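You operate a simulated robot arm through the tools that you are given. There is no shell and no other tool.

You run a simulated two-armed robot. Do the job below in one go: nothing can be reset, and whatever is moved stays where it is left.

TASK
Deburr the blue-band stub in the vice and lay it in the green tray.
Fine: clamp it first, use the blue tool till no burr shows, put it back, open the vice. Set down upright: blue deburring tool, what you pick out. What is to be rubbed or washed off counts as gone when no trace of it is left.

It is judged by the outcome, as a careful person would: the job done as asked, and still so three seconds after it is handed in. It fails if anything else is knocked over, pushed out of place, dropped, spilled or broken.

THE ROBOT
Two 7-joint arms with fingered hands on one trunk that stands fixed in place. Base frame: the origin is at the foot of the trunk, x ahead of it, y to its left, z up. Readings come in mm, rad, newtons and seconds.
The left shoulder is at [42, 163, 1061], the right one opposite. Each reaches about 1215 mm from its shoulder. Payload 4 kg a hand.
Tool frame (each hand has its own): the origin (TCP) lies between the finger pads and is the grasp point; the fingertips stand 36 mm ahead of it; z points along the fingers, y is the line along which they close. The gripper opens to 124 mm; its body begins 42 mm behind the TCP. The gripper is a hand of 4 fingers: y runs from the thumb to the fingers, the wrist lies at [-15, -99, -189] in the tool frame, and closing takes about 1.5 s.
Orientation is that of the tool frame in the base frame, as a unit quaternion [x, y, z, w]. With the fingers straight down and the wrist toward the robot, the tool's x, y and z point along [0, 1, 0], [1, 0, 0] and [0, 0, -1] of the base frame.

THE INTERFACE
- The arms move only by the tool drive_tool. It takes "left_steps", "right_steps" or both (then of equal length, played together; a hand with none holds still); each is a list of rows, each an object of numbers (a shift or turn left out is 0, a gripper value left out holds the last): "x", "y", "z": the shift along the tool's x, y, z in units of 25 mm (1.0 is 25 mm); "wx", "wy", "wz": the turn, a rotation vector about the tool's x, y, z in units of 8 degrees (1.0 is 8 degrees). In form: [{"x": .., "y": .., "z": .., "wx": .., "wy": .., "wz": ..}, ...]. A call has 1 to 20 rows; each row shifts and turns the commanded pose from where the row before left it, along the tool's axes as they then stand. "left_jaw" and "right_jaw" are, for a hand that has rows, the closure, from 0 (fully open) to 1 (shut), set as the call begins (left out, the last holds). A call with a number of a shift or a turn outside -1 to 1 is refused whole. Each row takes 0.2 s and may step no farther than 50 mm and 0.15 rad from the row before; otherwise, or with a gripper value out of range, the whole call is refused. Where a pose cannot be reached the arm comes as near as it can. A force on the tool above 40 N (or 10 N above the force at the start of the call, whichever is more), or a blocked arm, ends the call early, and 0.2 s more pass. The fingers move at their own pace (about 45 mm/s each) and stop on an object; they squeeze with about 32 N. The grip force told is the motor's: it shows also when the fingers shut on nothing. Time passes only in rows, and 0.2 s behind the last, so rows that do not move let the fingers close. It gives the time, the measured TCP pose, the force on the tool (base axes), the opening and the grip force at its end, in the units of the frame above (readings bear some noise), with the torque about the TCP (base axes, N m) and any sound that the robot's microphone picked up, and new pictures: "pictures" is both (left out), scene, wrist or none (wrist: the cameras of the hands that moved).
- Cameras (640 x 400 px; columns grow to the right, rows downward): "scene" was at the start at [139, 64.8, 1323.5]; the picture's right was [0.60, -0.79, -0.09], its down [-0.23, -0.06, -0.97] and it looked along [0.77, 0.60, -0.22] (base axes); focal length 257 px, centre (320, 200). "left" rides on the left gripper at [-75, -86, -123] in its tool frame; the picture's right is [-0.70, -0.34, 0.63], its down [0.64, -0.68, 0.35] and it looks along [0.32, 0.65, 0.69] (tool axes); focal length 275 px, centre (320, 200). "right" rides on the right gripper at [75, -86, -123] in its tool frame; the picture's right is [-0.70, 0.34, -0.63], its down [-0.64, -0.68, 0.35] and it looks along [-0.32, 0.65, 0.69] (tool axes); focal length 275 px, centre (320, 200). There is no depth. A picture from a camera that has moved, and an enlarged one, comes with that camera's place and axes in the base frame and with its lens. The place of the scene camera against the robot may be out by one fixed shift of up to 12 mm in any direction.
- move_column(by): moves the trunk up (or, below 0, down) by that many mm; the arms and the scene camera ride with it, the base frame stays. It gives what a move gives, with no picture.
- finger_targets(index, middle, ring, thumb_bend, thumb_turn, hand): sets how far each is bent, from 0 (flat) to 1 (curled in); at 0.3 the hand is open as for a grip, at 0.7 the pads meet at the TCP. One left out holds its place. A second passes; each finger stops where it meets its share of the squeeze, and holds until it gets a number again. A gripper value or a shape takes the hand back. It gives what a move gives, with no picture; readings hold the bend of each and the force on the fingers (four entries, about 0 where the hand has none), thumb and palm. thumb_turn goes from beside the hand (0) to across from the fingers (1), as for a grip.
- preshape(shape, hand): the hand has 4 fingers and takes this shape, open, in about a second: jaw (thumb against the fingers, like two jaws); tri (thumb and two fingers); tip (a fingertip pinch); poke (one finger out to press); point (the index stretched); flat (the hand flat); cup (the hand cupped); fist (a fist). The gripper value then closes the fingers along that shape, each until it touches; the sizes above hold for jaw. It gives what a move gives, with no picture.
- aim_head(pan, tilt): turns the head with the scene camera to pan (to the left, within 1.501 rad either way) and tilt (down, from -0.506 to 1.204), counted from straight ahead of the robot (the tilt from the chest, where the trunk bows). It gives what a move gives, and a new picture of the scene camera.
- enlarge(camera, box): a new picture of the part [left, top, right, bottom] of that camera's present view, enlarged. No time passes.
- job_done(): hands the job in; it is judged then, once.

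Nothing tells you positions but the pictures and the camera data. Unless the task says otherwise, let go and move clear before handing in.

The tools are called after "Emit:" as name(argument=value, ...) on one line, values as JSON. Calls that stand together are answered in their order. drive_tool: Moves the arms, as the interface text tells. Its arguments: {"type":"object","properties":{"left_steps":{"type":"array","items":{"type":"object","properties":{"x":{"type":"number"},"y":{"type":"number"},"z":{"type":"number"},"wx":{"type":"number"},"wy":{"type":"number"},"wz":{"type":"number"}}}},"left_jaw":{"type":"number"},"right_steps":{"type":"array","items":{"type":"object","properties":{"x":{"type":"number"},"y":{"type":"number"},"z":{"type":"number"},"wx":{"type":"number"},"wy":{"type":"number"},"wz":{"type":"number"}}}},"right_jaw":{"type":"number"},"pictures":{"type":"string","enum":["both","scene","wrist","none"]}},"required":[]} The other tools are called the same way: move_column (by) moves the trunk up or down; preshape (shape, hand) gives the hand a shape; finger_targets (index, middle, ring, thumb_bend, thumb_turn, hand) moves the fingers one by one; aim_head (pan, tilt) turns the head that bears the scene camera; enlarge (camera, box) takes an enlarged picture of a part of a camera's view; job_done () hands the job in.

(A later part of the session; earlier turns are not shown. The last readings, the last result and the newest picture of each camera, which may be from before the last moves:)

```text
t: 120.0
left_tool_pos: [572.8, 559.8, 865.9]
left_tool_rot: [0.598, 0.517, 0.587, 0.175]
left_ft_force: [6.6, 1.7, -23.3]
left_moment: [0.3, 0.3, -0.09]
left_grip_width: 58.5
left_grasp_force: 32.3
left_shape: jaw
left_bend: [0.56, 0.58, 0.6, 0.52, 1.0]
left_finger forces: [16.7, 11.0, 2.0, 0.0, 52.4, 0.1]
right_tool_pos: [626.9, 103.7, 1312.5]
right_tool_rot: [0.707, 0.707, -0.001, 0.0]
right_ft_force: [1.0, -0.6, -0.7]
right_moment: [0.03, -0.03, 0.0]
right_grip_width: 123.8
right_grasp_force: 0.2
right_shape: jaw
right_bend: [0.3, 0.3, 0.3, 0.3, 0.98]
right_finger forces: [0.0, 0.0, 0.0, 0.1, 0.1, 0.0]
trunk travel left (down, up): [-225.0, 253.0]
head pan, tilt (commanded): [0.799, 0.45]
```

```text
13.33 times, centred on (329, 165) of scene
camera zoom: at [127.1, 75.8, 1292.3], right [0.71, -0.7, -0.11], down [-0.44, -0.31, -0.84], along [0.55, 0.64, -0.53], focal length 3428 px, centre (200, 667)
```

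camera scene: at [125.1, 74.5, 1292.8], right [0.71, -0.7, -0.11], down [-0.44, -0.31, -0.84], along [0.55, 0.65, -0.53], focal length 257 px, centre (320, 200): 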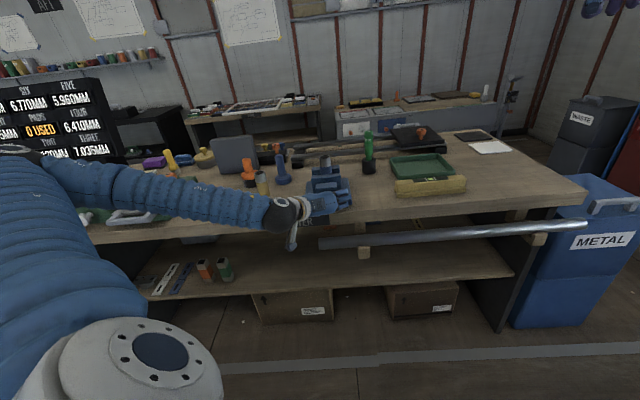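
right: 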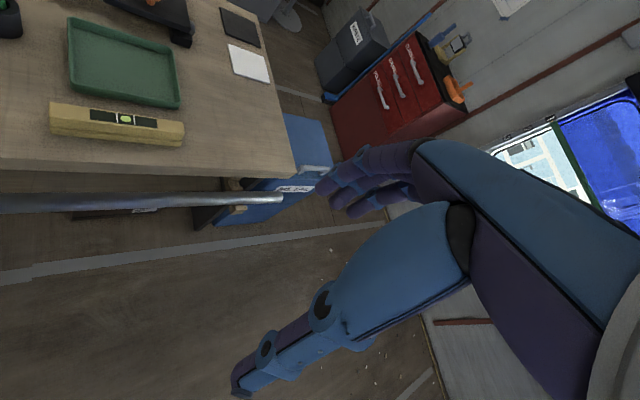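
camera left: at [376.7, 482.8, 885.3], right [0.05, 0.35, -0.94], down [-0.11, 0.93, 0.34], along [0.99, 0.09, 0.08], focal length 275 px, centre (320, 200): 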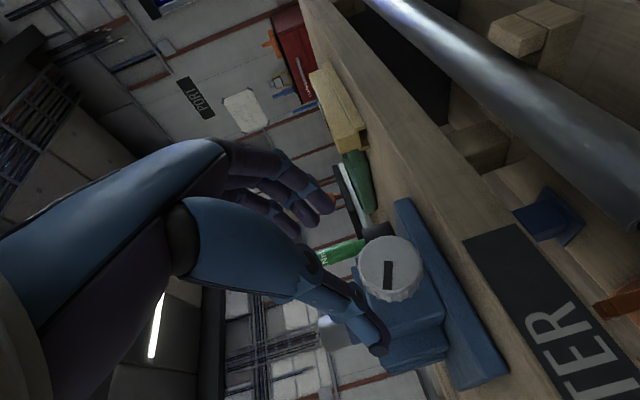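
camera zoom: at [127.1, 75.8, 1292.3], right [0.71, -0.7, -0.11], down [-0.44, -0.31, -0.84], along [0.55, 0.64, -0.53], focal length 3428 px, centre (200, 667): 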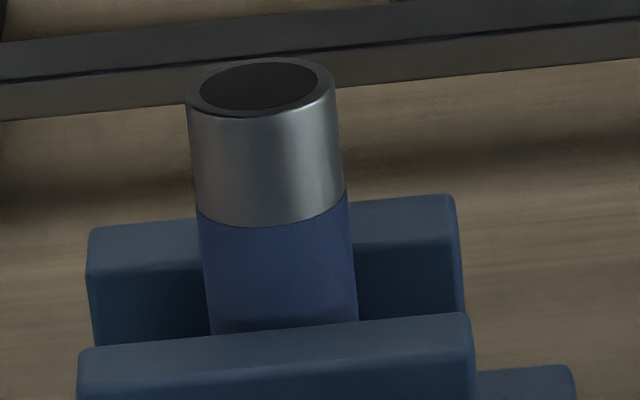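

The jaw has moved out further. Unwinding the hand and one more loosening stroke.

Emit:
drive_tool(left_steps=[{}, {}, {"wx": 0.411, "wz": 0.881}, {"wx": 0.411, "wz": 0.881}, {"wx": 0.411, "wz": 0.881}], left_jaw=0.44, pictures="none")

Emit:
drive_tool(left_steps=[{}, {}, {"wx": 0.411, "wz": 0.881}, {"wx": 0.411, "wz": 0.881}, {"wx": 0.411, "wz": 0.881}], left_jaw=0.34, pictures="none")

Emit:
drive_tool(left_steps=[{}, {}, {}, {}, {}, {}, {}], left_jaw=1.0, pictures="none")

Emit:
drive_tool(left_steps=[{"wx": -0.411, "wz": -0.881}, {"wx": -0.411, "wz": -0.881}, {"wx": -0.411, "wz": -0.881}, {"wx": -0.411, "wz": -0.881}, {"wx": -0.411, "wz": -0.881}, {"wx": -0.411, "wz": -0.881}], pictures="none")

Emit:
enlarge(camera="left", box=[260, 200, 388, 300])

Emit:
enlarge(camera="scene", box=[305, 150, 353, 180])

```text
t: 121.2
left_tool_pos: [570.9, 560.2, 868.0]
left_tool_rot: [0.695, 0.446, 0.564, 0.011]
left_ft_force: [-0.9, 0.3, -3.6]
left_moment: [-0.03, -0.02, -0.02]
left_grip_width: 71.4
left_grasp_force: 0.0
left_shape: jaw
left_bend: [0.39, 0.43, 0.42, 0.53, 0.99]
left_finger forces: [0.0, 0.0, 0.0, 0.0, 2.6, 0.1]
right_tool_pos: [624.4, 103.6, 1315.5]
right_tool_rot: [0.708, 0.707, 0.0, -0.001]
right_ft_force: [-0.4, 0.3, 0.5]
right_moment: [-0.01, 0.02, 0.01]
right_grip_width: 123.3
right_grasp_force: 0.1
right_shape: jaw
right_bend: [0.3, 0.3, 0.3, 0.3, 0.98]
right_finger forces: [0.0, 0.0, 0.1, 0.0, 0.1, 0.1]
trunk travel left (down, up): [-225.0, 253.0]
head pan, tilt (commanded): [0.799, 0.45]
```

```text
t: 122.4
left_tool_pos: [571.0, 559.1, 867.4]
left_tool_rot: [0.763, 0.358, 0.516, -0.153]
left_ft_force: [0.8, 0.4, -0.4]
left_moment: [-0.01, 0.02, -0.02]
left_grip_width: 81.5
left_grasp_force: 0.1
left_shape: jaw
left_bend: [0.36, 0.39, 0.38, 0.51, 0.99]
left_finger forces: [0.1, 0.0, 0.0, 0.1, 0.1, 0.0]
right_tool_pos: [622.4, 103.4, 1314.3]
right_tool_rot: [0.707, 0.707, 0.0, -0.001]
right_ft_force: [-0.3, -0.9, 0.3]
right_moment: [-0.03, -0.03, -0.03]
right_grip_width: 123.9
right_grasp_force: 0.0
right_shape: jaw
right_bend: [0.3, 0.3, 0.3, 0.3, 0.98]
right_finger forces: [0.0, 0.1, 0.0, 0.1, 0.0, 0.0]
trunk travel left (down, up): [-225.0, 253.0]
head pan, tilt (commanded): [0.799, 0.45]
```

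```text
t: 124.0
left_tool_pos: [570.4, 561.1, 866.2]
left_tool_rot: [0.763, 0.359, 0.515, -0.153]
left_ft_force: [-11.0, 12.9, -8.4]
left_moment: [-0.04, 0.11, -0.06]
left_grip_width: 59.8
left_grasp_force: 32.1
left_shape: jaw
left_bend: [0.56, 0.56, 0.59, 0.54, 0.99]
left_finger forces: [12.3, 6.5, 0.7, 0.1, 36.4, 0.0]
right_tool_pos: [623.6, 104.6, 1315.0]
right_tool_rot: [0.707, 0.707, -0.001, 0.0]
right_ft_force: [0.4, 0.3, 0.1]
right_moment: [-0.01, 0.02, -0.03]
right_grip_width: 124.2
right_grasp_force: 0.1
right_shape: jaw
right_bend: [0.3, 0.3, 0.3, 0.3, 0.98]
right_finger forces: [0.0, 0.0, 0.0, 0.1, 0.0, 0.1]
trunk travel left (down, up): [-225.0, 253.0]
head pan, tilt (commanded): [0.799, 0.45]
```

```text
t: 125.4
left_tool_pos: [573.1, 559.3, 864.1]
left_tool_rot: [0.597, 0.517, 0.587, 0.175]
left_ft_force: [2.0, -3.4, -26.6]
left_moment: [0.42, 0.35, -0.08]
left_grip_width: 59.4
left_grasp_force: 32.0
left_shape: jaw
left_bend: [0.56, 0.56, 0.59, 0.53, 1.0]
left_finger forces: [18.0, 9.0, 1.3, 0.0, 61.4, 0.0]
right_tool_pos: [627.3, 105.0, 1313.5]
right_tool_rot: [0.707, 0.707, -0.001, 0.0]
right_ft_force: [0.6, -0.8, -0.1]
right_moment: [-0.04, -0.04, 0.02]
right_grip_width: 123.8
right_grasp_force: 0.2
right_shape: jaw
right_bend: [0.3, 0.3, 0.3, 0.3, 0.98]
right_finger forces: [0.1, 0.0, 0.0, 0.1, 0.0, 0.1]
trunk travel left (down, up): [-225.0, 253.0]
head pan, tilt (commanded): [0.799, 0.45]
```

```text
4.00 times, centred on (324, 250) of left
camera zoom: at [445.5, 482.2, 786.0], right [0.58, -0.18, -0.8], down [-0.12, 0.94, -0.31], along [0.81, 0.27, 0.52], focal length 1101 px, centre (304, 0)
```

zoom: 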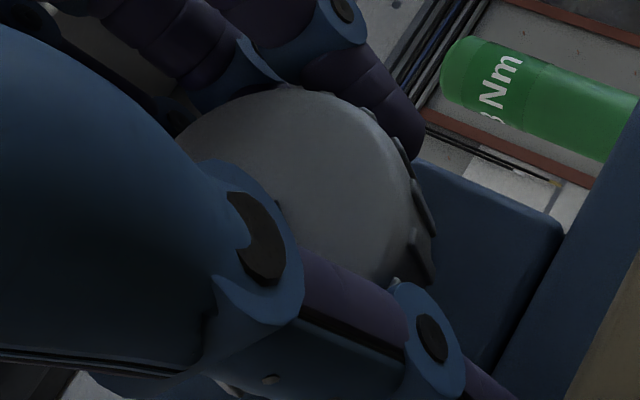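

```text
13.33 times, centred on (329, 165) of scene
camera zoom: at [126.9, 75.7, 1292.3], right [0.71, -0.7, -0.11], down [-0.44, -0.31, -0.84], along [0.55, 0.64, -0.53], focal length 3428 px, centre (200, 667)
```

zoom: 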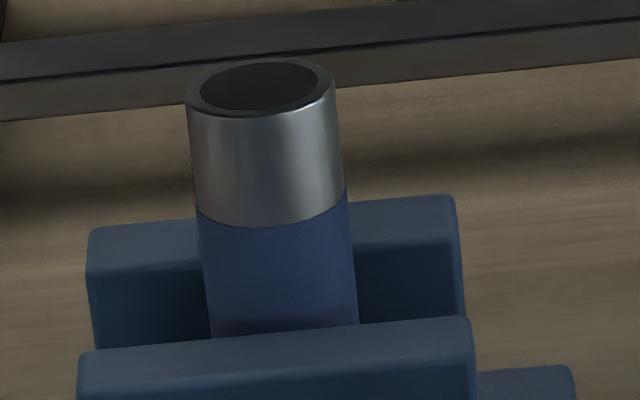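

Emit:
drive_tool(left_steps=[{}, {}, {"wx": 0.411, "wz": 0.881}, {"wx": 0.411, "wz": 0.881}, {"wx": 0.411, "wz": 0.881}], left_jaw=0.44, pictures="none")

Emit:
drive_tool(left_steps=[{}, {}, {"wx": 0.411, "wz": 0.881}, {"wx": 0.411, "wz": 0.881}, {"wx": 0.411, "wz": 0.881}, {"x": -0.4264, "z": -0.904}, {"x": -0.4264, "z": -0.904}, {"x": 0.77, "y": 0.118, "z": -0.363}, {"x": 0.77, "y": 0.118, "z": -0.363}], left_jaw=0.34, pictures="wrist")

Emit:
enlarge(camera="left", box=[320, 200, 480, 320])

Emit:
enlarge(camera="scene", box=[285, 150, 365, 220])

```text
t: 126.6
left_tool_pos: [572.3, 560.7, 868.0]
left_tool_rot: [0.695, 0.446, 0.564, 0.011]
left_ft_force: [-0.6, 0.7, -4.6]
left_moment: [-0.04, -0.03, 0.01]
left_grip_width: 71.5
left_grasp_force: 0.1
left_shape: jaw
left_bend: [0.39, 0.43, 0.42, 0.53, 0.98]
left_finger forces: [0.1, 0.1, 0.0, 0.1, 3.1, 0.0]
right_tool_pos: [624.0, 102.7, 1314.6]
right_tool_rot: [0.707, 0.708, -0.001, 0.0]
right_ft_force: [0.8, -0.6, 0.1]
right_moment: [0.01, -0.01, 0.02]
right_grip_width: 123.8
right_grasp_force: 0.1
right_shape: jaw
right_bend: [0.3, 0.3, 0.3, 0.3, 0.98]
right_finger forces: [0.0, 0.1, 0.0, 0.0, 0.1, 0.1]
trunk travel left (down, up): [-225.0, 253.0]
head pan, tilt (commanded): [0.799, 0.45]
```

```text
t: 128.6
left_tool_pos: [534.5, 524.3, 908.3]
left_tool_rot: [0.763, 0.358, 0.516, -0.152]
left_ft_force: [-0.9, -0.5, 0.5]
left_moment: [0.0, 0.0, 0.02]
left_grip_width: 81.6
left_grasp_force: 0.1
left_shape: jaw
left_bend: [0.36, 0.39, 0.38, 0.51, 0.99]
left_finger forces: [0.1, 0.0, 0.0, 0.1, 0.0, 0.0]
right_tool_pos: [623.6, 101.6, 1315.0]
right_tool_rot: [0.707, 0.707, 0.0, 0.0]
right_ft_force: [-0.1, -0.2, -0.3]
right_moment: [-0.01, 0.04, 0.0]
right_grip_width: 123.9
right_grasp_force: 0.1
right_shape: jaw
right_bend: [0.3, 0.3, 0.3, 0.3, 0.98]
right_finger forces: [0.0, 0.0, 0.1, 0.0, 0.0, 0.0]
trunk travel left (down, up): [-225.0, 253.0]
head pan, tilt (commanded): [0.799, 0.45]
camera left: at [375.5, 479.9, 881.7], right [0.05, 0.35, -0.94], down [-0.11, 0.93, 0.34], along [0.99, 0.09, 0.08], focal length 275 px, centre (320, 200)
```

left: 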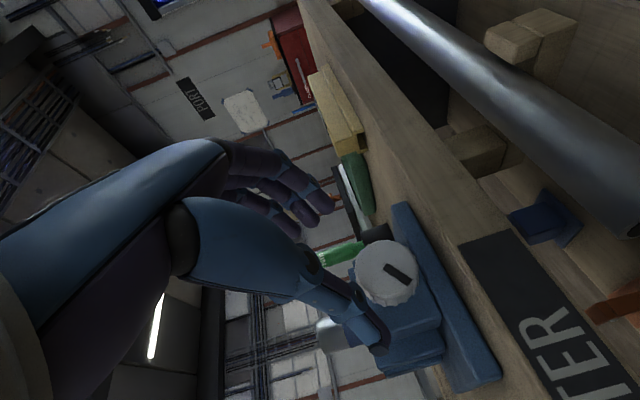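

```text
3.33 times, centred on (400, 260) of left
camera zoom: at [375.5, 479.9, 881.7], right [0.05, 0.35, -0.94], down [-0.11, 0.93, 0.34], along [0.99, 0.09, 0.08], focal length 918 px, centre (53, 0)
```

zoom: 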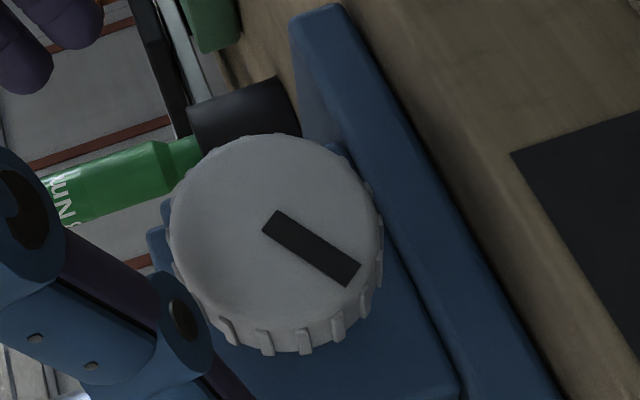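

```text
5.71 times, centred on (325, 185) of scene
camera zoom: at [125.0, 74.4, 1292.9], right [0.71, -0.7, -0.11], down [-0.44, -0.31, -0.84], along [0.55, 0.65, -0.53], focal length 1469 px, centre (291, 286)
```

zoom: 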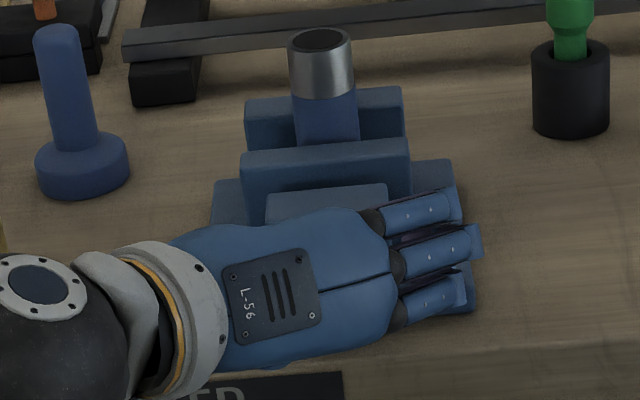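

The pointer is near 8 o'clock; the original open position was 7 o'clock. One more short loosening stroke brings it fully back to open.

Emit:
drive_tool(left_steps=[{"x": -0.7, "y": -0.107, "z": 0.33}, {"x": -0.7, "y": -0.107, "z": 0.33}, {"x": 0.213, "y": 0.03, "z": 0.452}, {"x": 0.213, "y": 0.03, "z": 0.452}, {"x": 0.213, "y": 0.03, "z": 0.452}, {"x": 0.213, "y": 0.03, "z": 0.452}, {}], pictures="none")

Emit:
drive_tool(left_steps=[{}, {}, {}, {}, {}, {}, {}], left_jaw=1.0, pictures="none")

Emit:
drive_tool(left_steps=[{"wx": -0.411, "wz": -0.881}, {"wx": -0.411, "wz": -0.881}, {"wx": -0.411, "wz": -0.881}, {"wx": -0.411, "wz": -0.881}, {"wx": -0.411, "wz": -0.881}], pictures="none")

Emit:
drive_tool(left_steps=[{}, {}, {"wx": 0.411, "wz": 0.881}, {"wx": 0.411, "wz": 0.881}], left_jaw=0.44, pictures="none")

Emit:
drive_tool(left_steps=[{}, {}, {"wx": 0.411, "wz": 0.881}, {"wx": 0.411, "wz": 0.881}, {"wx": 0.411, "wz": 0.881}, {"x": -0.4264, "z": -0.904}, {"x": -0.4264, "z": -0.904}, {"x": 0.77, "y": 0.118, "z": -0.363}, {"x": 0.77, "y": 0.118, "z": -0.363}], left_jaw=0.34, pictures="wrist")

Emit:
enlarge(camera="left", box=[320, 200, 480, 320])

Emit:
enlarge(camera="scene", box=[305, 150, 353, 180])

```text
t: 130.2
left_tool_pos: [572.9, 557.4, 870.6]
left_tool_rot: [0.763, 0.358, 0.516, -0.152]
left_ft_force: [-2.0, 0.2, -2.1]
left_moment: [-0.02, 0.06, 0.04]
left_grip_width: 81.8
left_grasp_force: 0.0
left_shape: jaw
left_bend: [0.36, 0.39, 0.38, 0.51, 0.99]
left_finger forces: [0.0, 0.0, 0.0, 0.0, 1.4, 0.1]
right_tool_pos: [623.6, 103.4, 1315.0]
right_tool_rot: [0.708, 0.707, 0.0, 0.0]
right_ft_force: [-0.4, -0.3, -0.1]
right_moment: [-0.01, -0.01, 0.01]
right_grip_width: 123.4
right_grasp_force: 0.1
right_shape: jaw
right_bend: [0.3, 0.3, 0.3, 0.3, 0.98]
right_finger forces: [0.0, 0.0, 0.0, 0.0, 0.1, 0.1]
trunk travel left (down, up): [-225.0, 253.0]
head pan, tilt (commanded): [0.799, 0.45]
```

```text
t: 131.8
left_tool_pos: [571.5, 558.4, 869.5]
left_tool_rot: [0.763, 0.359, 0.516, -0.152]
left_ft_force: [-12.4, 9.2, -7.8]
left_moment: [-0.08, 0.08, -0.01]
left_grip_width: 59.6
left_grasp_force: 32.4
left_shape: jaw
left_bend: [0.55, 0.57, 0.6, 0.52, 0.99]
left_finger forces: [12.7, 6.7, 0.0, 0.0, 35.9, 0.0]
right_tool_pos: [623.5, 104.0, 1314.8]
right_tool_rot: [0.707, 0.707, -0.001, 0.0]
right_ft_force: [-0.9, -0.2, 0.3]
right_moment: [-0.02, 0.01, -0.02]
right_grip_width: 123.5
right_grasp_force: 0.1
right_shape: jaw
right_bend: [0.3, 0.3, 0.3, 0.3, 0.98]
right_finger forces: [0.0, 0.1, 0.1, 0.0, 0.0, 0.0]
trunk travel left (down, up): [-225.0, 253.0]
head pan, tilt (commanded): [0.799, 0.45]
```

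```text
t: 133.0
left_tool_pos: [573.1, 558.4, 868.8]
left_tool_rot: [0.633, 0.496, 0.582, 0.121]
left_ft_force: [-21.7, -1.0, -24.7]
left_moment: [-0.03, 1.17, 0.24]
left_grip_width: 57.6
left_grasp_force: 32.4
left_shape: jaw
left_bend: [0.57, 0.57, 0.6, 0.51, 1.0]
left_finger forces: [17.9, 9.7, 0.0, 0.0, 43.5, 0.0]
right_tool_pos: [624.3, 103.6, 1314.6]
right_tool_rot: [0.707, 0.707, 0.0, 0.0]
right_ft_force: [0.0, -0.1, -0.5]
right_moment: [-0.01, -0.02, 0.0]
right_grip_width: 123.5
right_grasp_force: 0.0
right_shape: jaw
right_bend: [0.3, 0.3, 0.3, 0.3, 0.98]
right_finger forces: [0.0, 0.0, 0.1, 0.0, 0.0, 0.1]
trunk travel left (down, up): [-225.0, 253.0]
head pan, tilt (commanded): [0.799, 0.45]
```

```text
t: 134.0
left_tool_pos: [573.5, 556.6, 871.8]
left_tool_rot: [0.694, 0.446, 0.564, 0.011]
left_ft_force: [-5.5, 0.5, -8.1]
left_moment: [-0.12, -0.01, 0.09]
left_grip_width: 75.4
left_grasp_force: 0.1
left_shape: jaw
left_bend: [0.39, 0.43, 0.42, 0.51, 0.97]
left_finger forces: [0.0, 0.0, 0.0, 0.0, 10.1, 0.1]
right_tool_pos: [624.5, 103.6, 1314.4]
right_tool_rot: [0.707, 0.707, 0.0, 0.0]
right_ft_force: [0.1, -0.9, -0.2]
right_moment: [0.01, 0.03, -0.04]
right_grip_width: 123.5
right_grasp_force: 0.0
right_shape: jaw
right_bend: [0.3, 0.3, 0.3, 0.3, 0.98]
right_finger forces: [0.1, 0.0, 0.1, 0.0, 0.0, 0.0]
trunk travel left (down, up): [-225.0, 253.0]
head pan, tilt (commanded): [0.799, 0.45]
```

```text
t: 136.0
left_tool_pos: [536.9, 520.2, 915.7]
left_tool_rot: [0.763, 0.358, 0.517, -0.152]
left_ft_force: [0.1, 0.5, 0.5]
left_moment: [-0.01, -0.04, -0.01]
left_grip_width: 81.9
left_grasp_force: 0.0
left_shape: jaw
left_bend: [0.36, 0.39, 0.38, 0.51, 0.99]
left_finger forces: [0.1, 0.0, 0.0, 0.0, 0.0, 0.0]
right_tool_pos: [623.9, 103.2, 1315.8]
right_tool_rot: [0.707, 0.707, 0.001, 0.0]
right_ft_force: [-0.2, 0.2, -0.4]
right_moment: [-0.03, 0.01, 0.0]
right_grip_width: 123.8
right_grasp_force: 0.1
right_shape: jaw
right_bend: [0.3, 0.3, 0.3, 0.3, 0.98]
right_finger forces: [0.0, 0.0, 0.1, 0.0, 0.1, 0.0]
trunk travel left (down, up): [-225.0, 253.0]
head pan, tilt (commanded): [0.799, 0.45]
camera left: at [377.4, 477.0, 886.6], right [0.05, 0.35, -0.94], down [-0.11, 0.93, 0.34], along [0.99, 0.09, 0.08], focal length 275 px, centre (320, 200)
```

left: 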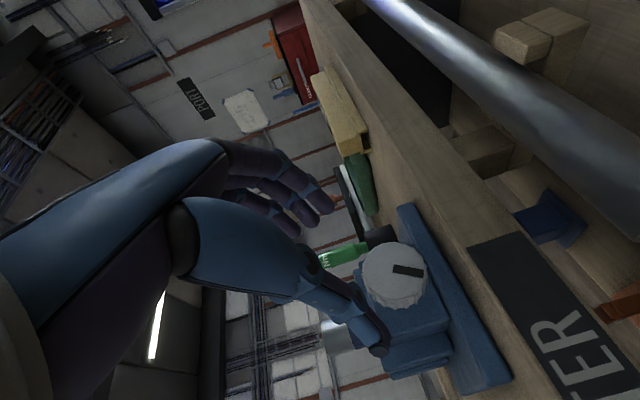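

```text
3.33 times, centred on (400, 260) of left
camera zoom: at [377.4, 477.0, 886.6], right [0.05, 0.35, -0.94], down [-0.11, 0.93, 0.34], along [0.99, 0.09, 0.08], focal length 918 px, centre (53, 0)
```

zoom: 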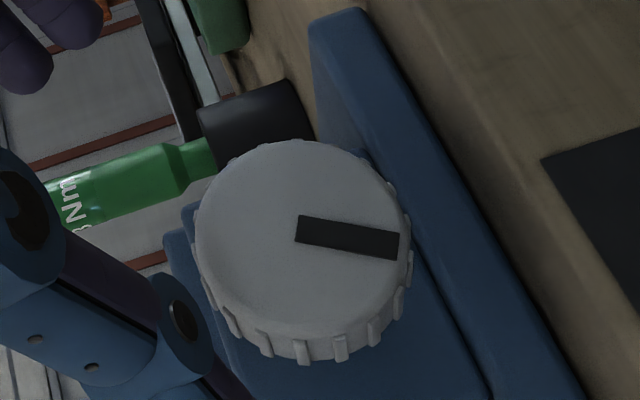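

```text
13.33 times, centred on (329, 165) of scene
camera zoom: at [124.9, 74.4, 1292.9], right [0.71, -0.7, -0.11], down [-0.44, -0.31, -0.84], along [0.55, 0.65, -0.53], focal length 3428 px, centre (200, 667)
```

zoom: 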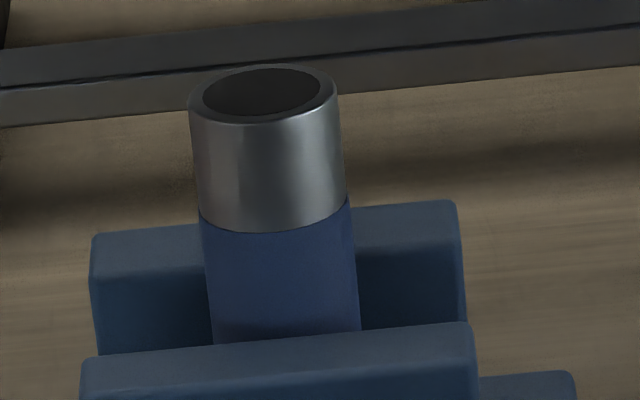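

The pointer is back at 7 o'clock and against its stop, so the vice is open. Now I'll raise the hand and return to fingers-down to pick out the stub.

Emit:
drive_tool(left_steps=[{"x": 0.859, "y": 0.132, "z": -0.405}, {"x": 0.859, "y": 0.132, "z": -0.405}, {"x": 0.859, "y": 0.132, "z": -0.405}, {"x": 0.859, "y": 0.132, "z": -0.405}, {"x": 0.859, "y": 0.132, "z": -0.405}, {"x": 0.859, "y": 0.132, "z": -0.405}, {"x": 0.859, "y": 0.132, "z": -0.405}, {"x": 0.859, "y": 0.132, "z": -0.405}], left_jaw=0.0, pictures="none")

Emit:
drive_tool(left_steps=[{"wx": 0.5283, "wy": -0.427, "wz": -0.7179}, {"wx": 0.5283, "wy": -0.427, "wz": -0.7179}, {"wx": 0.5283, "wy": -0.427, "wz": -0.7179}, {"wx": 0.5283, "wy": -0.427, "wz": -0.7179}, {"wx": 0.5283, "wy": -0.427, "wz": -0.7179}, {"wx": 0.5283, "wy": -0.427, "wz": -0.7179}, {"wx": 0.5283, "wy": -0.427, "wz": -0.7179}, {"wx": 0.5283, "wy": -0.427, "wz": -0.7179}, {"wx": 0.5283, "wy": -0.427, "wz": -0.7179}, {"wx": 0.5283, "wy": -0.427, "wz": -0.7179}, {"wx": 0.5283, "wy": -0.427, "wz": -0.7179}, {"wx": 0.5283, "wy": -0.427, "wz": -0.7179}, {"wx": 0.5283, "wy": -0.427, "wz": -0.7179}])

Emit:
enlarge(camera="scene", box=[285, 150, 365, 220])

```text
t: 137.8
left_tool_pos: [536.5, 521.1, 1107.8]
left_tool_rot: [0.763, 0.358, 0.516, -0.153]
left_ft_force: [0.5, -0.4, -0.1]
left_moment: [0.02, 0.03, 0.01]
left_grip_width: 123.7
left_grasp_force: 0.0
left_shape: jaw
left_bend: [0.3, 0.3, 0.3, 0.3, 0.98]
left_finger forces: [0.1, 0.0, 0.0, 0.1, 0.1, 0.0]
right_tool_pos: [623.2, 103.0, 1315.4]
right_tool_rot: [0.706, 0.708, 0.0, 0.001]
right_ft_force: [-0.2, -0.6, 0.3]
right_moment: [0.01, -0.05, 0.0]
right_grip_width: 123.6
right_grasp_force: 0.0
right_shape: jaw
right_bend: [0.3, 0.3, 0.3, 0.3, 0.98]
right_finger forces: [0.0, 0.0, 0.0, 0.1, 0.0, 0.1]
trunk travel left (down, up): [-225.0, 253.0]
head pan, tilt (commanded): [0.799, 0.45]
```

```text
t: 140.6
left_tool_pos: [538.4, 521.7, 1105.7]
left_tool_rot: [0.382, 0.924, 0.0, 0.0]
left_ft_force: [0.0, -0.4, 0.5]
left_moment: [0.02, 0.02, -0.02]
left_grip_width: 123.8
left_grasp_force: 0.1
left_shape: jaw
left_bend: [0.3, 0.3, 0.3, 0.3, 0.98]
left_finger forces: [0.0, 0.0, 0.0, 0.0, 0.0, 0.0]
right_tool_pos: [623.4, 103.1, 1314.1]
right_tool_rot: [0.707, 0.707, 0.0, 0.0]
right_ft_force: [0.2, 0.3, -0.3]
right_moment: [-0.01, 0.01, 0.0]
right_grip_width: 123.7
right_grasp_force: 0.1
right_shape: jaw
right_bend: [0.3, 0.3, 0.3, 0.3, 0.98]
right_finger forces: [0.0, 0.1, 0.0, 0.0, 0.0, 0.0]
trunk travel left (down, up): [-225.0, 253.0]
head pan, tilt (commanded): [0.799, 0.45]
camera scene: at [125.2, 74.6, 1292.8], right [0.71, -0.7, -0.11], down [-0.44, -0.31, -0.84], along [0.55, 0.65, -0.53], focal length 257 px, centre (320, 200)
camera left: at [530.0, 407.2, 1228.5], right [0.25, -0.73, -0.63], down [-0.94, -0.03, -0.35], along [0.24, 0.68, -0.69], focal length 275 px, centre (320, 200)
```

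scene: 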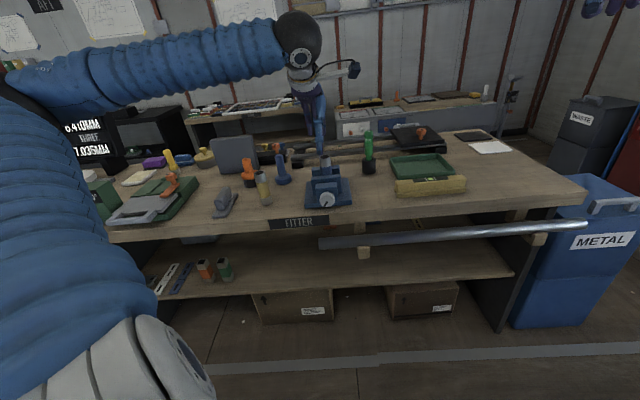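
left: 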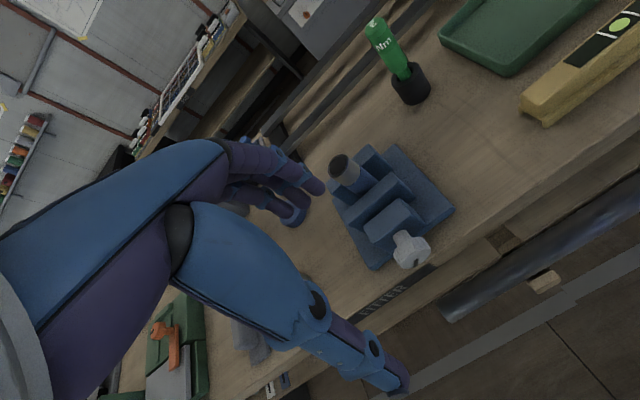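

```text
5.71 times, centred on (325, 185) of scene
camera zoom: at [125.2, 74.6, 1292.8], right [0.71, -0.7, -0.11], down [-0.44, -0.31, -0.84], along [0.55, 0.65, -0.53], focal length 1469 px, centre (291, 286)
```

zoom: 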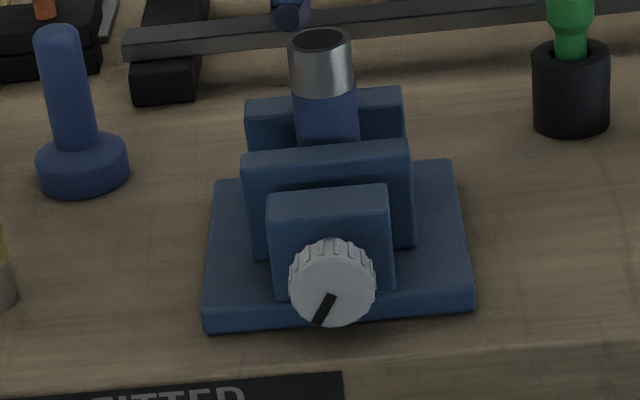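

The vice is back to its starting state with nothing displaced. I'll measure the stub precisely from two wrist-camera positions.

Emit:
enlarge(camera="left", box=[300, 130, 400, 210])

Emit:
drive_tool(left_steps=[{"x": 0.2, "y": 0.8}, {"x": 0.2, "y": 0.8}, {"x": 0.2, "y": 0.8}, {"x": 0.2, "y": 0.8}, {"x": 0.2, "y": 0.8}], pictures="wrist")

Emit:
enlarge(camera="left", box=[330, 170, 470, 290])

```text
5.00 times, centred on (350, 170) of left
camera zoom: at [530.0, 407.2, 1228.5], right [0.25, -0.73, -0.63], down [-0.94, -0.03, -0.35], along [0.24, 0.68, -0.69], focal length 1376 px, centre (170, 350)
```

zoom: 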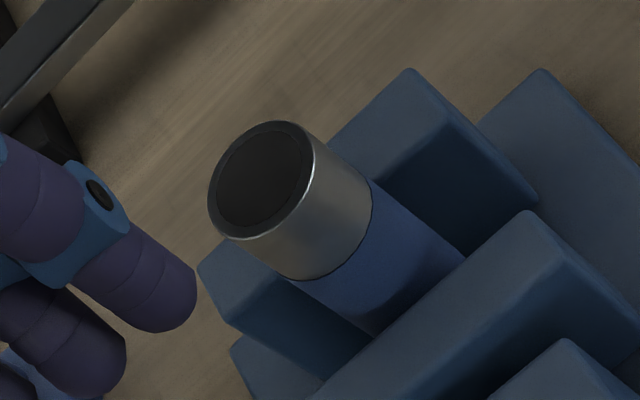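

```text
t: 141.8
left_tool_pos: [591.4, 610.9, 1106.3]
left_tool_rot: [0.383, 0.924, 0.0, 0.001]
left_ft_force: [0.7, 0.3, 0.0]
left_moment: [0.0, -0.02, -0.02]
left_grip_width: 123.6
left_grasp_force: 0.0
left_shape: jaw
left_bend: [0.3, 0.3, 0.3, 0.3, 0.98]
left_finger forces: [0.1, 0.0, 0.0, 0.0, 0.0, 0.1]
right_tool_pos: [623.5, 103.7, 1313.5]
right_tool_rot: [0.707, 0.707, 0.0, 0.0]
right_ft_force: [0.0, 0.2, -0.9]
right_moment: [0.0, 0.01, -0.01]
right_grip_width: 123.5
right_grasp_force: 0.1
right_shape: jaw
right_bend: [0.3, 0.3, 0.3, 0.3, 0.98]
right_finger forces: [0.0, 0.0, 0.0, 0.0, 0.0, 0.0]
trunk travel left (down, up): [-225.0, 253.0]
head pan, tilt (commanded): [0.799, 0.45]
camera left: at [583.0, 495.6, 1228.7], right [0.25, -0.73, -0.63], down [-0.94, -0.02, -0.35], along [0.24, 0.68, -0.69], focal length 275 px, centre (320, 200)
```

left: 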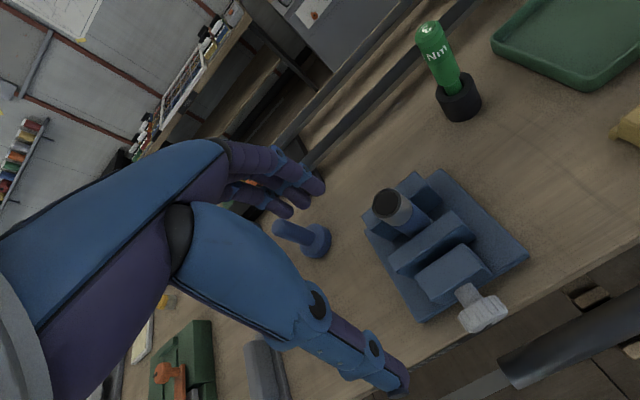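

```text
3.33 times, centred on (400, 230) of left
camera zoom: at [583.0, 495.6, 1228.7], right [0.25, -0.73, -0.63], down [-0.94, -0.02, -0.35], along [0.24, 0.68, -0.69], focal length 918 px, centre (53, 100)
```

zoom: 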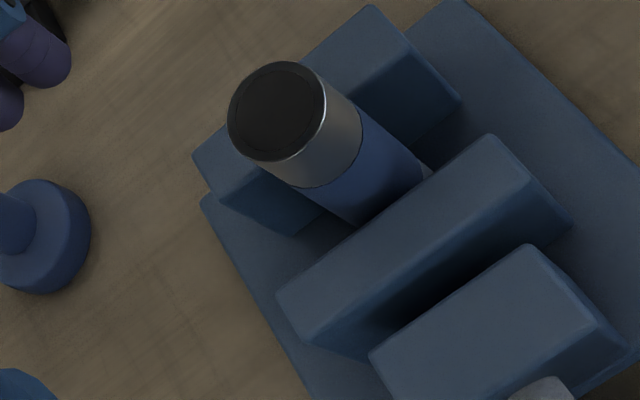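

I now have the stub top at about (673, 657, 958), and the jaw tops at z≈903 with a clear gap to the stub. I'll hover over it with a slight hand tilt, so the grip pulls straight, and check.

Emit:
drive_tool(left_steps=[{"wx": -1.0}, {"x": -0.255, "y": 0.765, "z": 0.875}, {"x": -0.255, "y": 0.765, "z": 0.875}, {"x": -0.255, "y": 0.765, "z": 0.875}, {"x": -0.255, "y": 0.765, "z": 0.875}, {}])

Emit:
enlarge(camera="scene", box=[290, 110, 370, 170])

Emit:
enlarge(camera="left", box=[300, 200, 460, 330])

```text
t: 143.2
left_tool_pos: [669.1, 651.9, 1028.7]
left_tool_rot: [0.382, 0.921, 0.065, 0.026]
left_ft_force: [-0.9, 0.0, 0.0]
left_moment: [0.02, 0.01, -0.02]
left_grip_width: 124.0
left_grasp_force: 0.0
left_shape: jaw
left_bend: [0.3, 0.3, 0.3, 0.3, 0.98]
left_finger forces: [0.0, 0.0, 0.0, 0.0, 0.0, 0.0]
right_tool_pos: [623.1, 104.0, 1315.3]
right_tool_rot: [0.707, 0.707, 0.0, 0.0]
right_ft_force: [0.0, -0.3, 0.1]
right_moment: [0.03, -0.01, -0.02]
right_grip_width: 123.6
right_grasp_force: 0.0
right_shape: jaw
right_bend: [0.3, 0.3, 0.3, 0.3, 0.98]
right_finger forces: [0.1, 0.0, 0.0, 0.0, 0.0, 0.0]
trunk travel left (down, up): [-225.0, 253.0]
head pan, tilt (commanded): [0.799, 0.45]
camera scene: at [124.6, 74.5, 1292.9], right [0.71, -0.7, -0.11], down [-0.44, -0.31, -0.84], along [0.55, 0.65, -0.53], focal length 257 px, centre (320, 200)
camera left: at [650.8, 526.5, 1138.3], right [0.32, -0.67, -0.68], down [-0.9, 0.02, -0.44], along [0.3, 0.75, -0.59], focal length 275 px, centre (320, 200)
```

scene: 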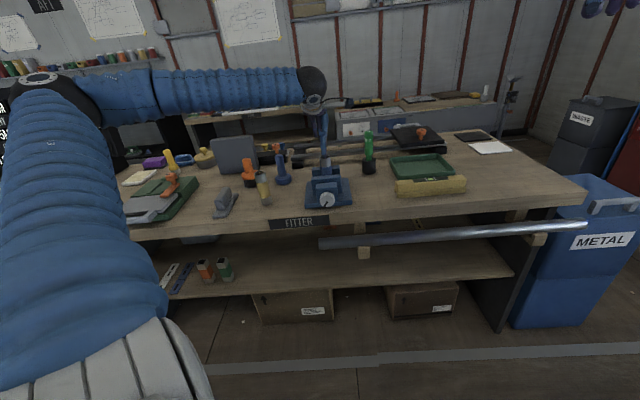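
left: 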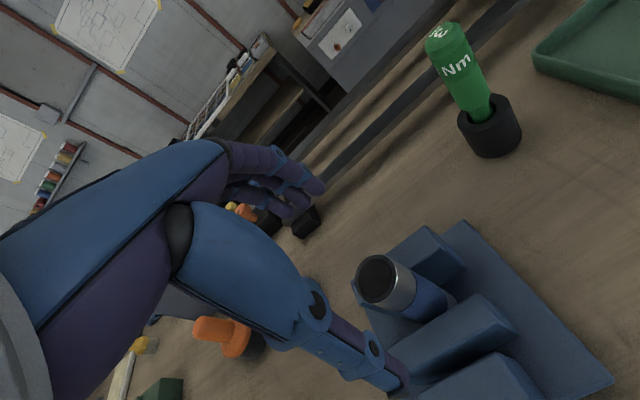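

```text
6.67 times, centred on (330, 140) of scene
camera zoom: at [124.6, 74.5, 1292.9], right [0.71, -0.7, -0.11], down [-0.44, -0.31, -0.84], along [0.55, 0.65, -0.53], focal length 1714 px, centre (253, 600)
```

zoom: 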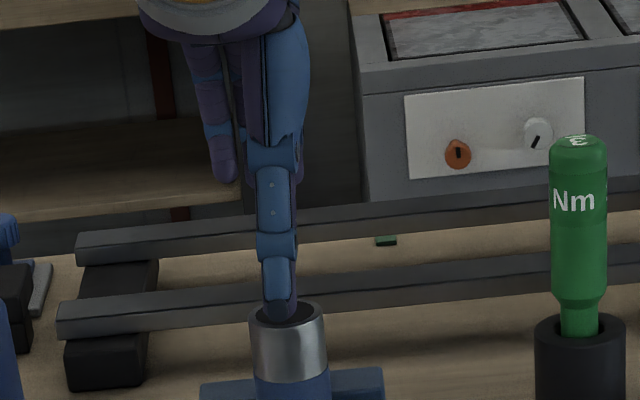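

```text
3.08 times, centred on (380, 265) of left
camera zoom: at [650.8, 526.5, 1138.3], right [0.32, -0.67, -0.68], down [-0.9, 0.02, -0.44], along [0.3, 0.75, -0.59], focal length 847 px, centre (135, 0)
```

zoom: 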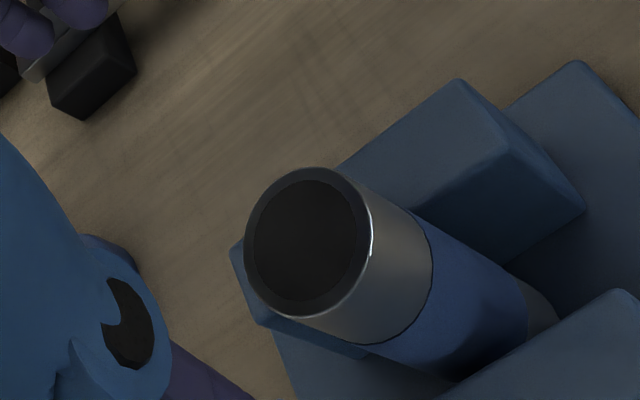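

The stub is confirmed at (673, 656) and the hand is centred over it. Descending so the fingertips stay above the jaw tops.

Emit:
drive_tool(left_steps=[{"z": 0.655, "y": -0.057}, {"z": 0.655, "y": -0.057}, {"z": 0.655, "y": -0.057}, {"z": 0.655, "y": -0.057}, {}])

Emit:
enlarge(camera="scene", box=[290, 120, 370, 180])

Emit:
enlarge(camera="left", box=[260, 190, 460, 350])

```text
t: 144.4
left_tool_pos: [674.6, 655.8, 964.3]
left_tool_rot: [0.382, 0.921, 0.066, 0.027]
left_ft_force: [0.1, -0.3, -1.2]
left_moment: [-0.01, -0.02, 0.02]
left_grip_width: 124.0
left_grasp_force: 0.0
left_shape: jaw
left_bend: [0.3, 0.3, 0.3, 0.3, 0.98]
left_finger forces: [0.1, 0.0, 0.0, 0.1, 0.0, 0.0]
right_tool_pos: [624.7, 103.9, 1315.2]
right_tool_rot: [0.707, 0.708, 0.001, 0.0]
right_ft_force: [0.9, 0.3, -0.8]
right_moment: [-0.01, 0.02, 0.01]
right_grip_width: 124.0
right_grasp_force: 0.1
right_shape: jaw
right_bend: [0.3, 0.3, 0.3, 0.3, 0.98]
right_finger forces: [0.0, 0.1, 0.0, 0.0, 0.0, 0.0]
trunk travel left (down, up): [-225.0, 253.0]
head pan, tilt (commanded): [0.799, 0.45]
camera scene: at [125.0, 74.5, 1292.8], right [0.71, -0.7, -0.11], down [-0.44, -0.31, -0.84], along [0.55, 0.65, -0.53], focal length 257 px, centre (320, 200)
camera left: at [655.2, 529.8, 1073.4], right [0.32, -0.67, -0.68], down [-0.9, 0.02, -0.44], along [0.3, 0.75, -0.59], focal length 275 px, centre (320, 200)
```

scene: 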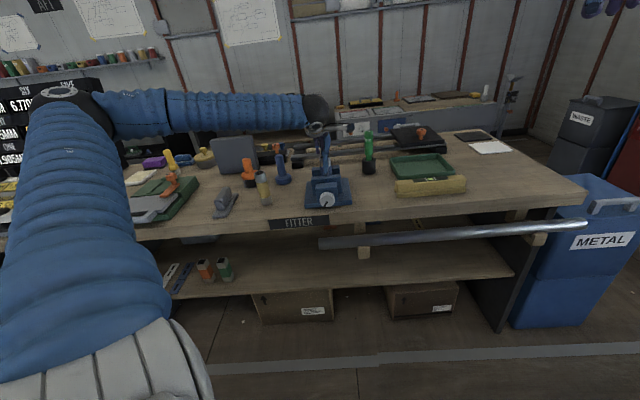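
left: 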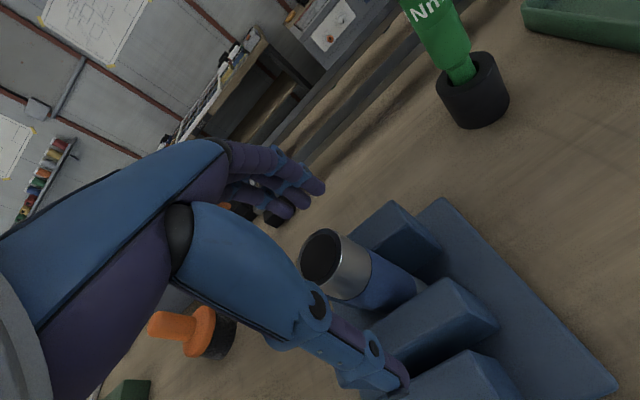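

```text
6.67 times, centred on (330, 150) of scene
camera zoom: at [125.0, 74.5, 1292.8], right [0.71, -0.7, -0.11], down [-0.44, -0.31, -0.84], along [0.55, 0.65, -0.53], focal length 1714 px, centre (253, 533)
```

zoom: 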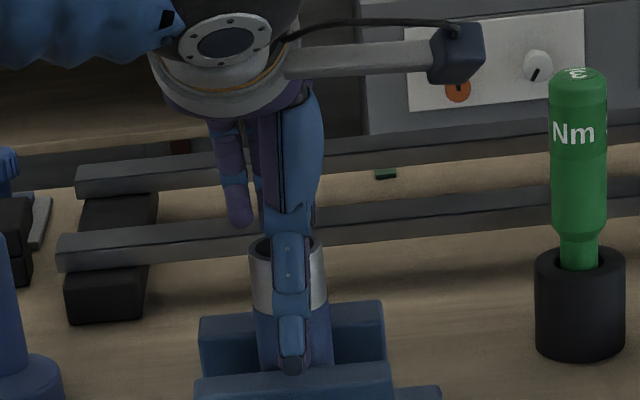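

```text
2.50 times, centred on (360, 270) of left
camera zoom: at [655.2, 529.8, 1073.4], right [0.32, -0.67, -0.68], down [-0.9, 0.02, -0.44], along [0.3, 0.75, -0.59], focal length 688 px, centre (220, 25)
```

zoom: 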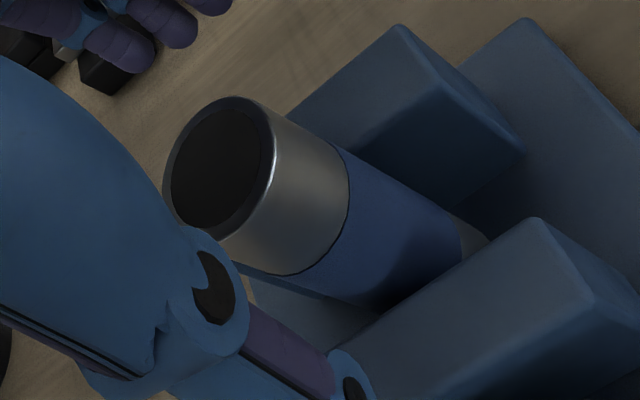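

Emit:
drive_tool(left_steps=[{"z": -0.12, "y": 0.017}, {}, {}, {}, {}, {}, {}, {}, {}], left_jaw=1.0)

Emit:
enlarge(camera="scene", box=[290, 120, 370, 180])

Emit:
enlarge(camera="left", box=[260, 190, 460, 350])

```text
t: 146.4
left_tool_pos: [675.1, 656.0, 968.2]
left_tool_rot: [0.382, 0.921, 0.066, 0.027]
left_ft_force: [0.8, 2.1, 7.6]
left_moment: [0.35, -0.36, 0.03]
left_grip_width: 34.2
left_grasp_force: 32.2
left_shape: jaw
left_bend: [0.59, 0.6, 0.7, 0.57, 1.0]
left_finger forces: [20.6, 14.7, 0.0, 0.0, 36.1, 0.0]
right_tool_pos: [623.0, 103.0, 1315.9]
right_tool_rot: [0.707, 0.707, 0.0, 0.0]
right_ft_force: [-0.3, 0.3, 1.1]
right_moment: [-0.02, 0.02, 0.0]
right_grip_width: 123.8
right_grasp_force: 0.0
right_shape: jaw
right_bend: [0.3, 0.3, 0.3, 0.3, 0.98]
right_finger forces: [0.0, 0.1, 0.1, 0.1, 0.0, 0.1]
trunk travel left (down, up): [-225.0, 253.0]
head pan, tilt (commanded): [0.799, 0.45]
camera scene: at [124.8, 74.4, 1292.9], right [0.71, -0.7, -0.11], down [-0.44, -0.31, -0.84], along [0.55, 0.65, -0.53], focal length 257 px, centre (320, 200)
camera left: at [655.1, 530.1, 1077.7], right [0.32, -0.67, -0.68], down [-0.9, 0.02, -0.44], along [0.3, 0.75, -0.59], focal length 275 px, centre (320, 200)
```

scene: 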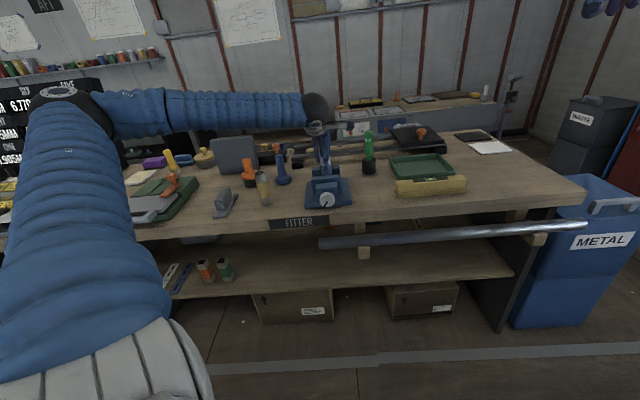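
left: 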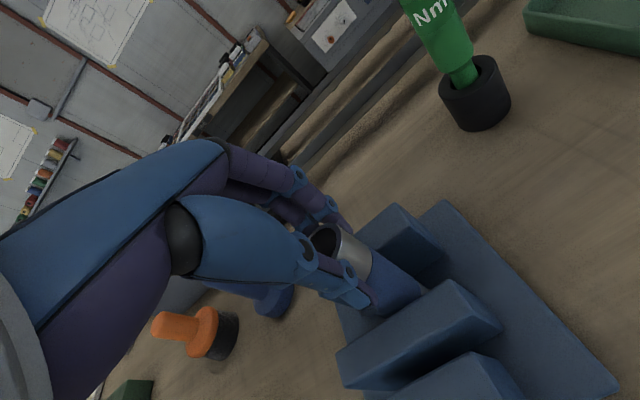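

```text
6.67 times, centred on (330, 150) of scene
camera zoom: at [124.8, 74.4, 1292.9], right [0.71, -0.7, -0.11], down [-0.44, -0.31, -0.84], along [0.55, 0.65, -0.53], focal length 1714 px, centre (253, 533)
```

zoom: 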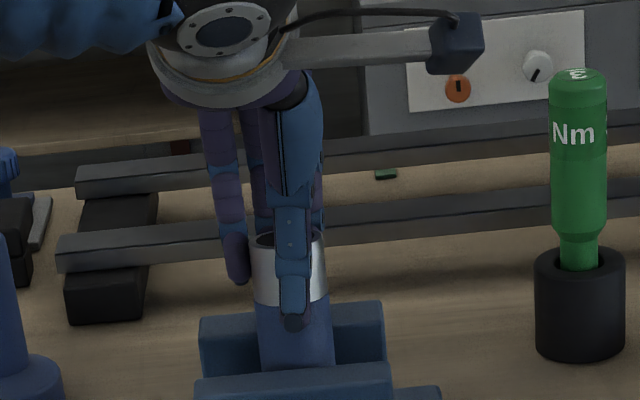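

```text
2.50 times, centred on (360, 270) of left
camera zoom: at [655.1, 530.1, 1077.7], right [0.32, -0.67, -0.68], down [-0.9, 0.02, -0.44], along [0.3, 0.75, -0.59], focal length 688 px, centre (220, 25)
```

zoom: 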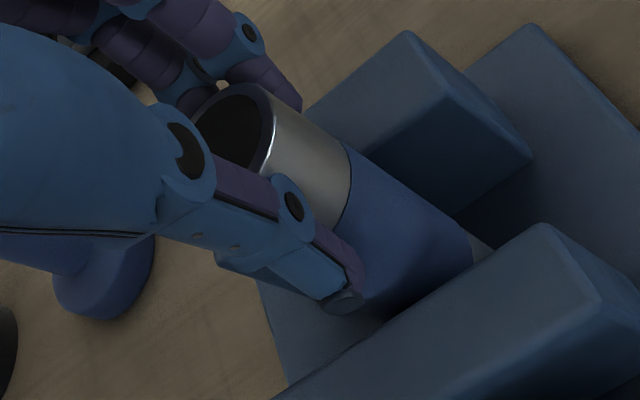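

The stub is gripped (thumb 36 N, index 21 N, middle 15 N) with the thumb clear of the jaw. Lifting slowly.

Emit:
drive_tool(left_steps=[{"z": -0.2, "y": 0.028}, {"z": -0.3, "y": 0.042}, {"z": -0.4, "y": 0.056}, {}])

Emit:
enlarge(camera="scene", box=[290, 120, 370, 180])

Emit:
enlarge(camera="left", box=[260, 190, 460, 350])

```text
t: 147.4
left_tool_pos: [675.4, 655.3, 989.1]
left_tool_rot: [0.382, 0.921, 0.066, 0.026]
left_ft_force: [2.9, 2.8, -3.6]
left_moment: [0.44, -0.45, -0.03]
left_grip_width: 33.6
left_grasp_force: 32.5
left_shape: jaw
left_bend: [0.59, 0.6, 0.7, 0.58, 1.0]
left_finger forces: [21.1, 14.6, 0.1, 0.1, 32.8, 0.0]
right_tool_pos: [624.2, 104.0, 1314.0]
right_tool_rot: [0.707, 0.707, 0.0, -0.001]
right_ft_force: [0.1, -0.3, -0.4]
right_moment: [0.0, -0.02, -0.01]
right_grip_width: 123.8
right_grasp_force: 0.1
right_shape: jaw
right_bend: [0.3, 0.3, 0.3, 0.3, 0.98]
right_finger forces: [0.1, 0.0, 0.0, 0.0, 0.0, 0.0]
trunk travel left (down, up): [-225.0, 253.0]
head pan, tilt (commanded): [0.799, 0.45]
camera scene: at [125.6, 75.1, 1292.7], right [0.71, -0.7, -0.11], down [-0.44, -0.31, -0.84], along [0.55, 0.65, -0.53], focal length 257 px, centre (320, 200)
camera left: at [654.9, 529.6, 1098.6], right [0.32, -0.67, -0.68], down [-0.9, 0.01, -0.44], along [0.3, 0.75, -0.59], focal length 275 px, centre (320, 200)
```

scene: 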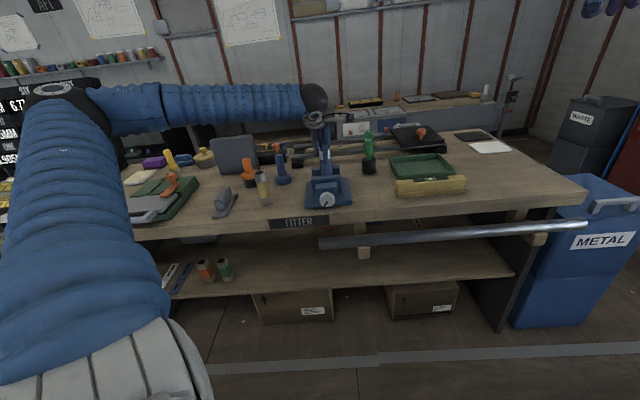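
left: 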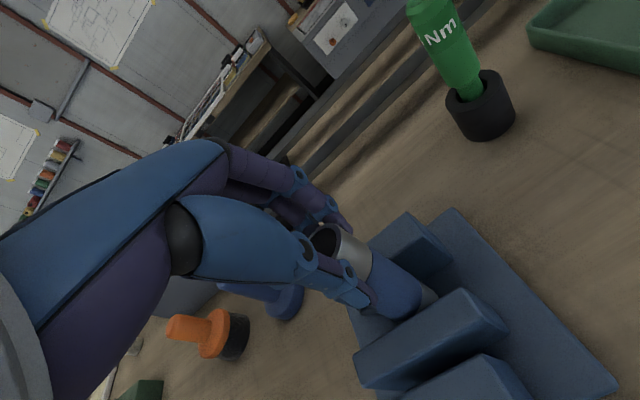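

```text
6.67 times, centred on (330, 150) of scene
camera zoom: at [125.6, 75.1, 1292.7], right [0.71, -0.7, -0.11], down [-0.44, -0.31, -0.84], along [0.55, 0.65, -0.53], focal length 1714 px, centre (253, 533)
```

zoom: 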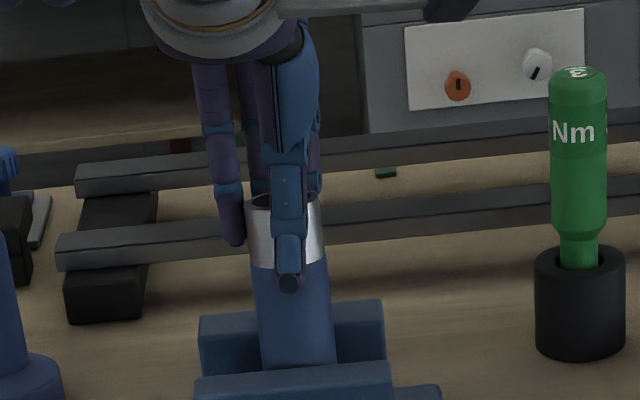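

```text
2.50 times, centred on (360, 270) of left
camera zoom: at [654.9, 529.6, 1098.6], right [0.32, -0.67, -0.68], down [-0.9, 0.01, -0.44], along [0.3, 0.75, -0.59], focal length 688 px, centre (220, 25)
```

zoom: 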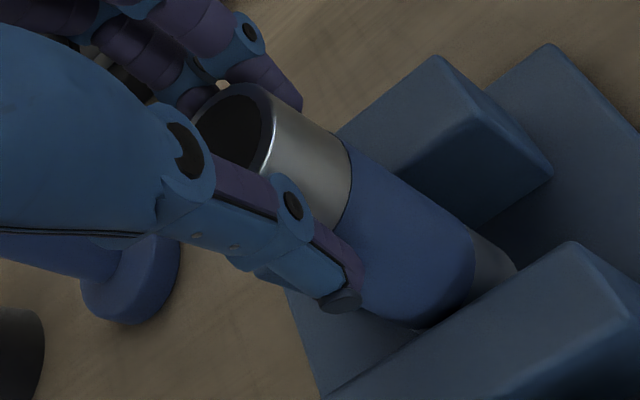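

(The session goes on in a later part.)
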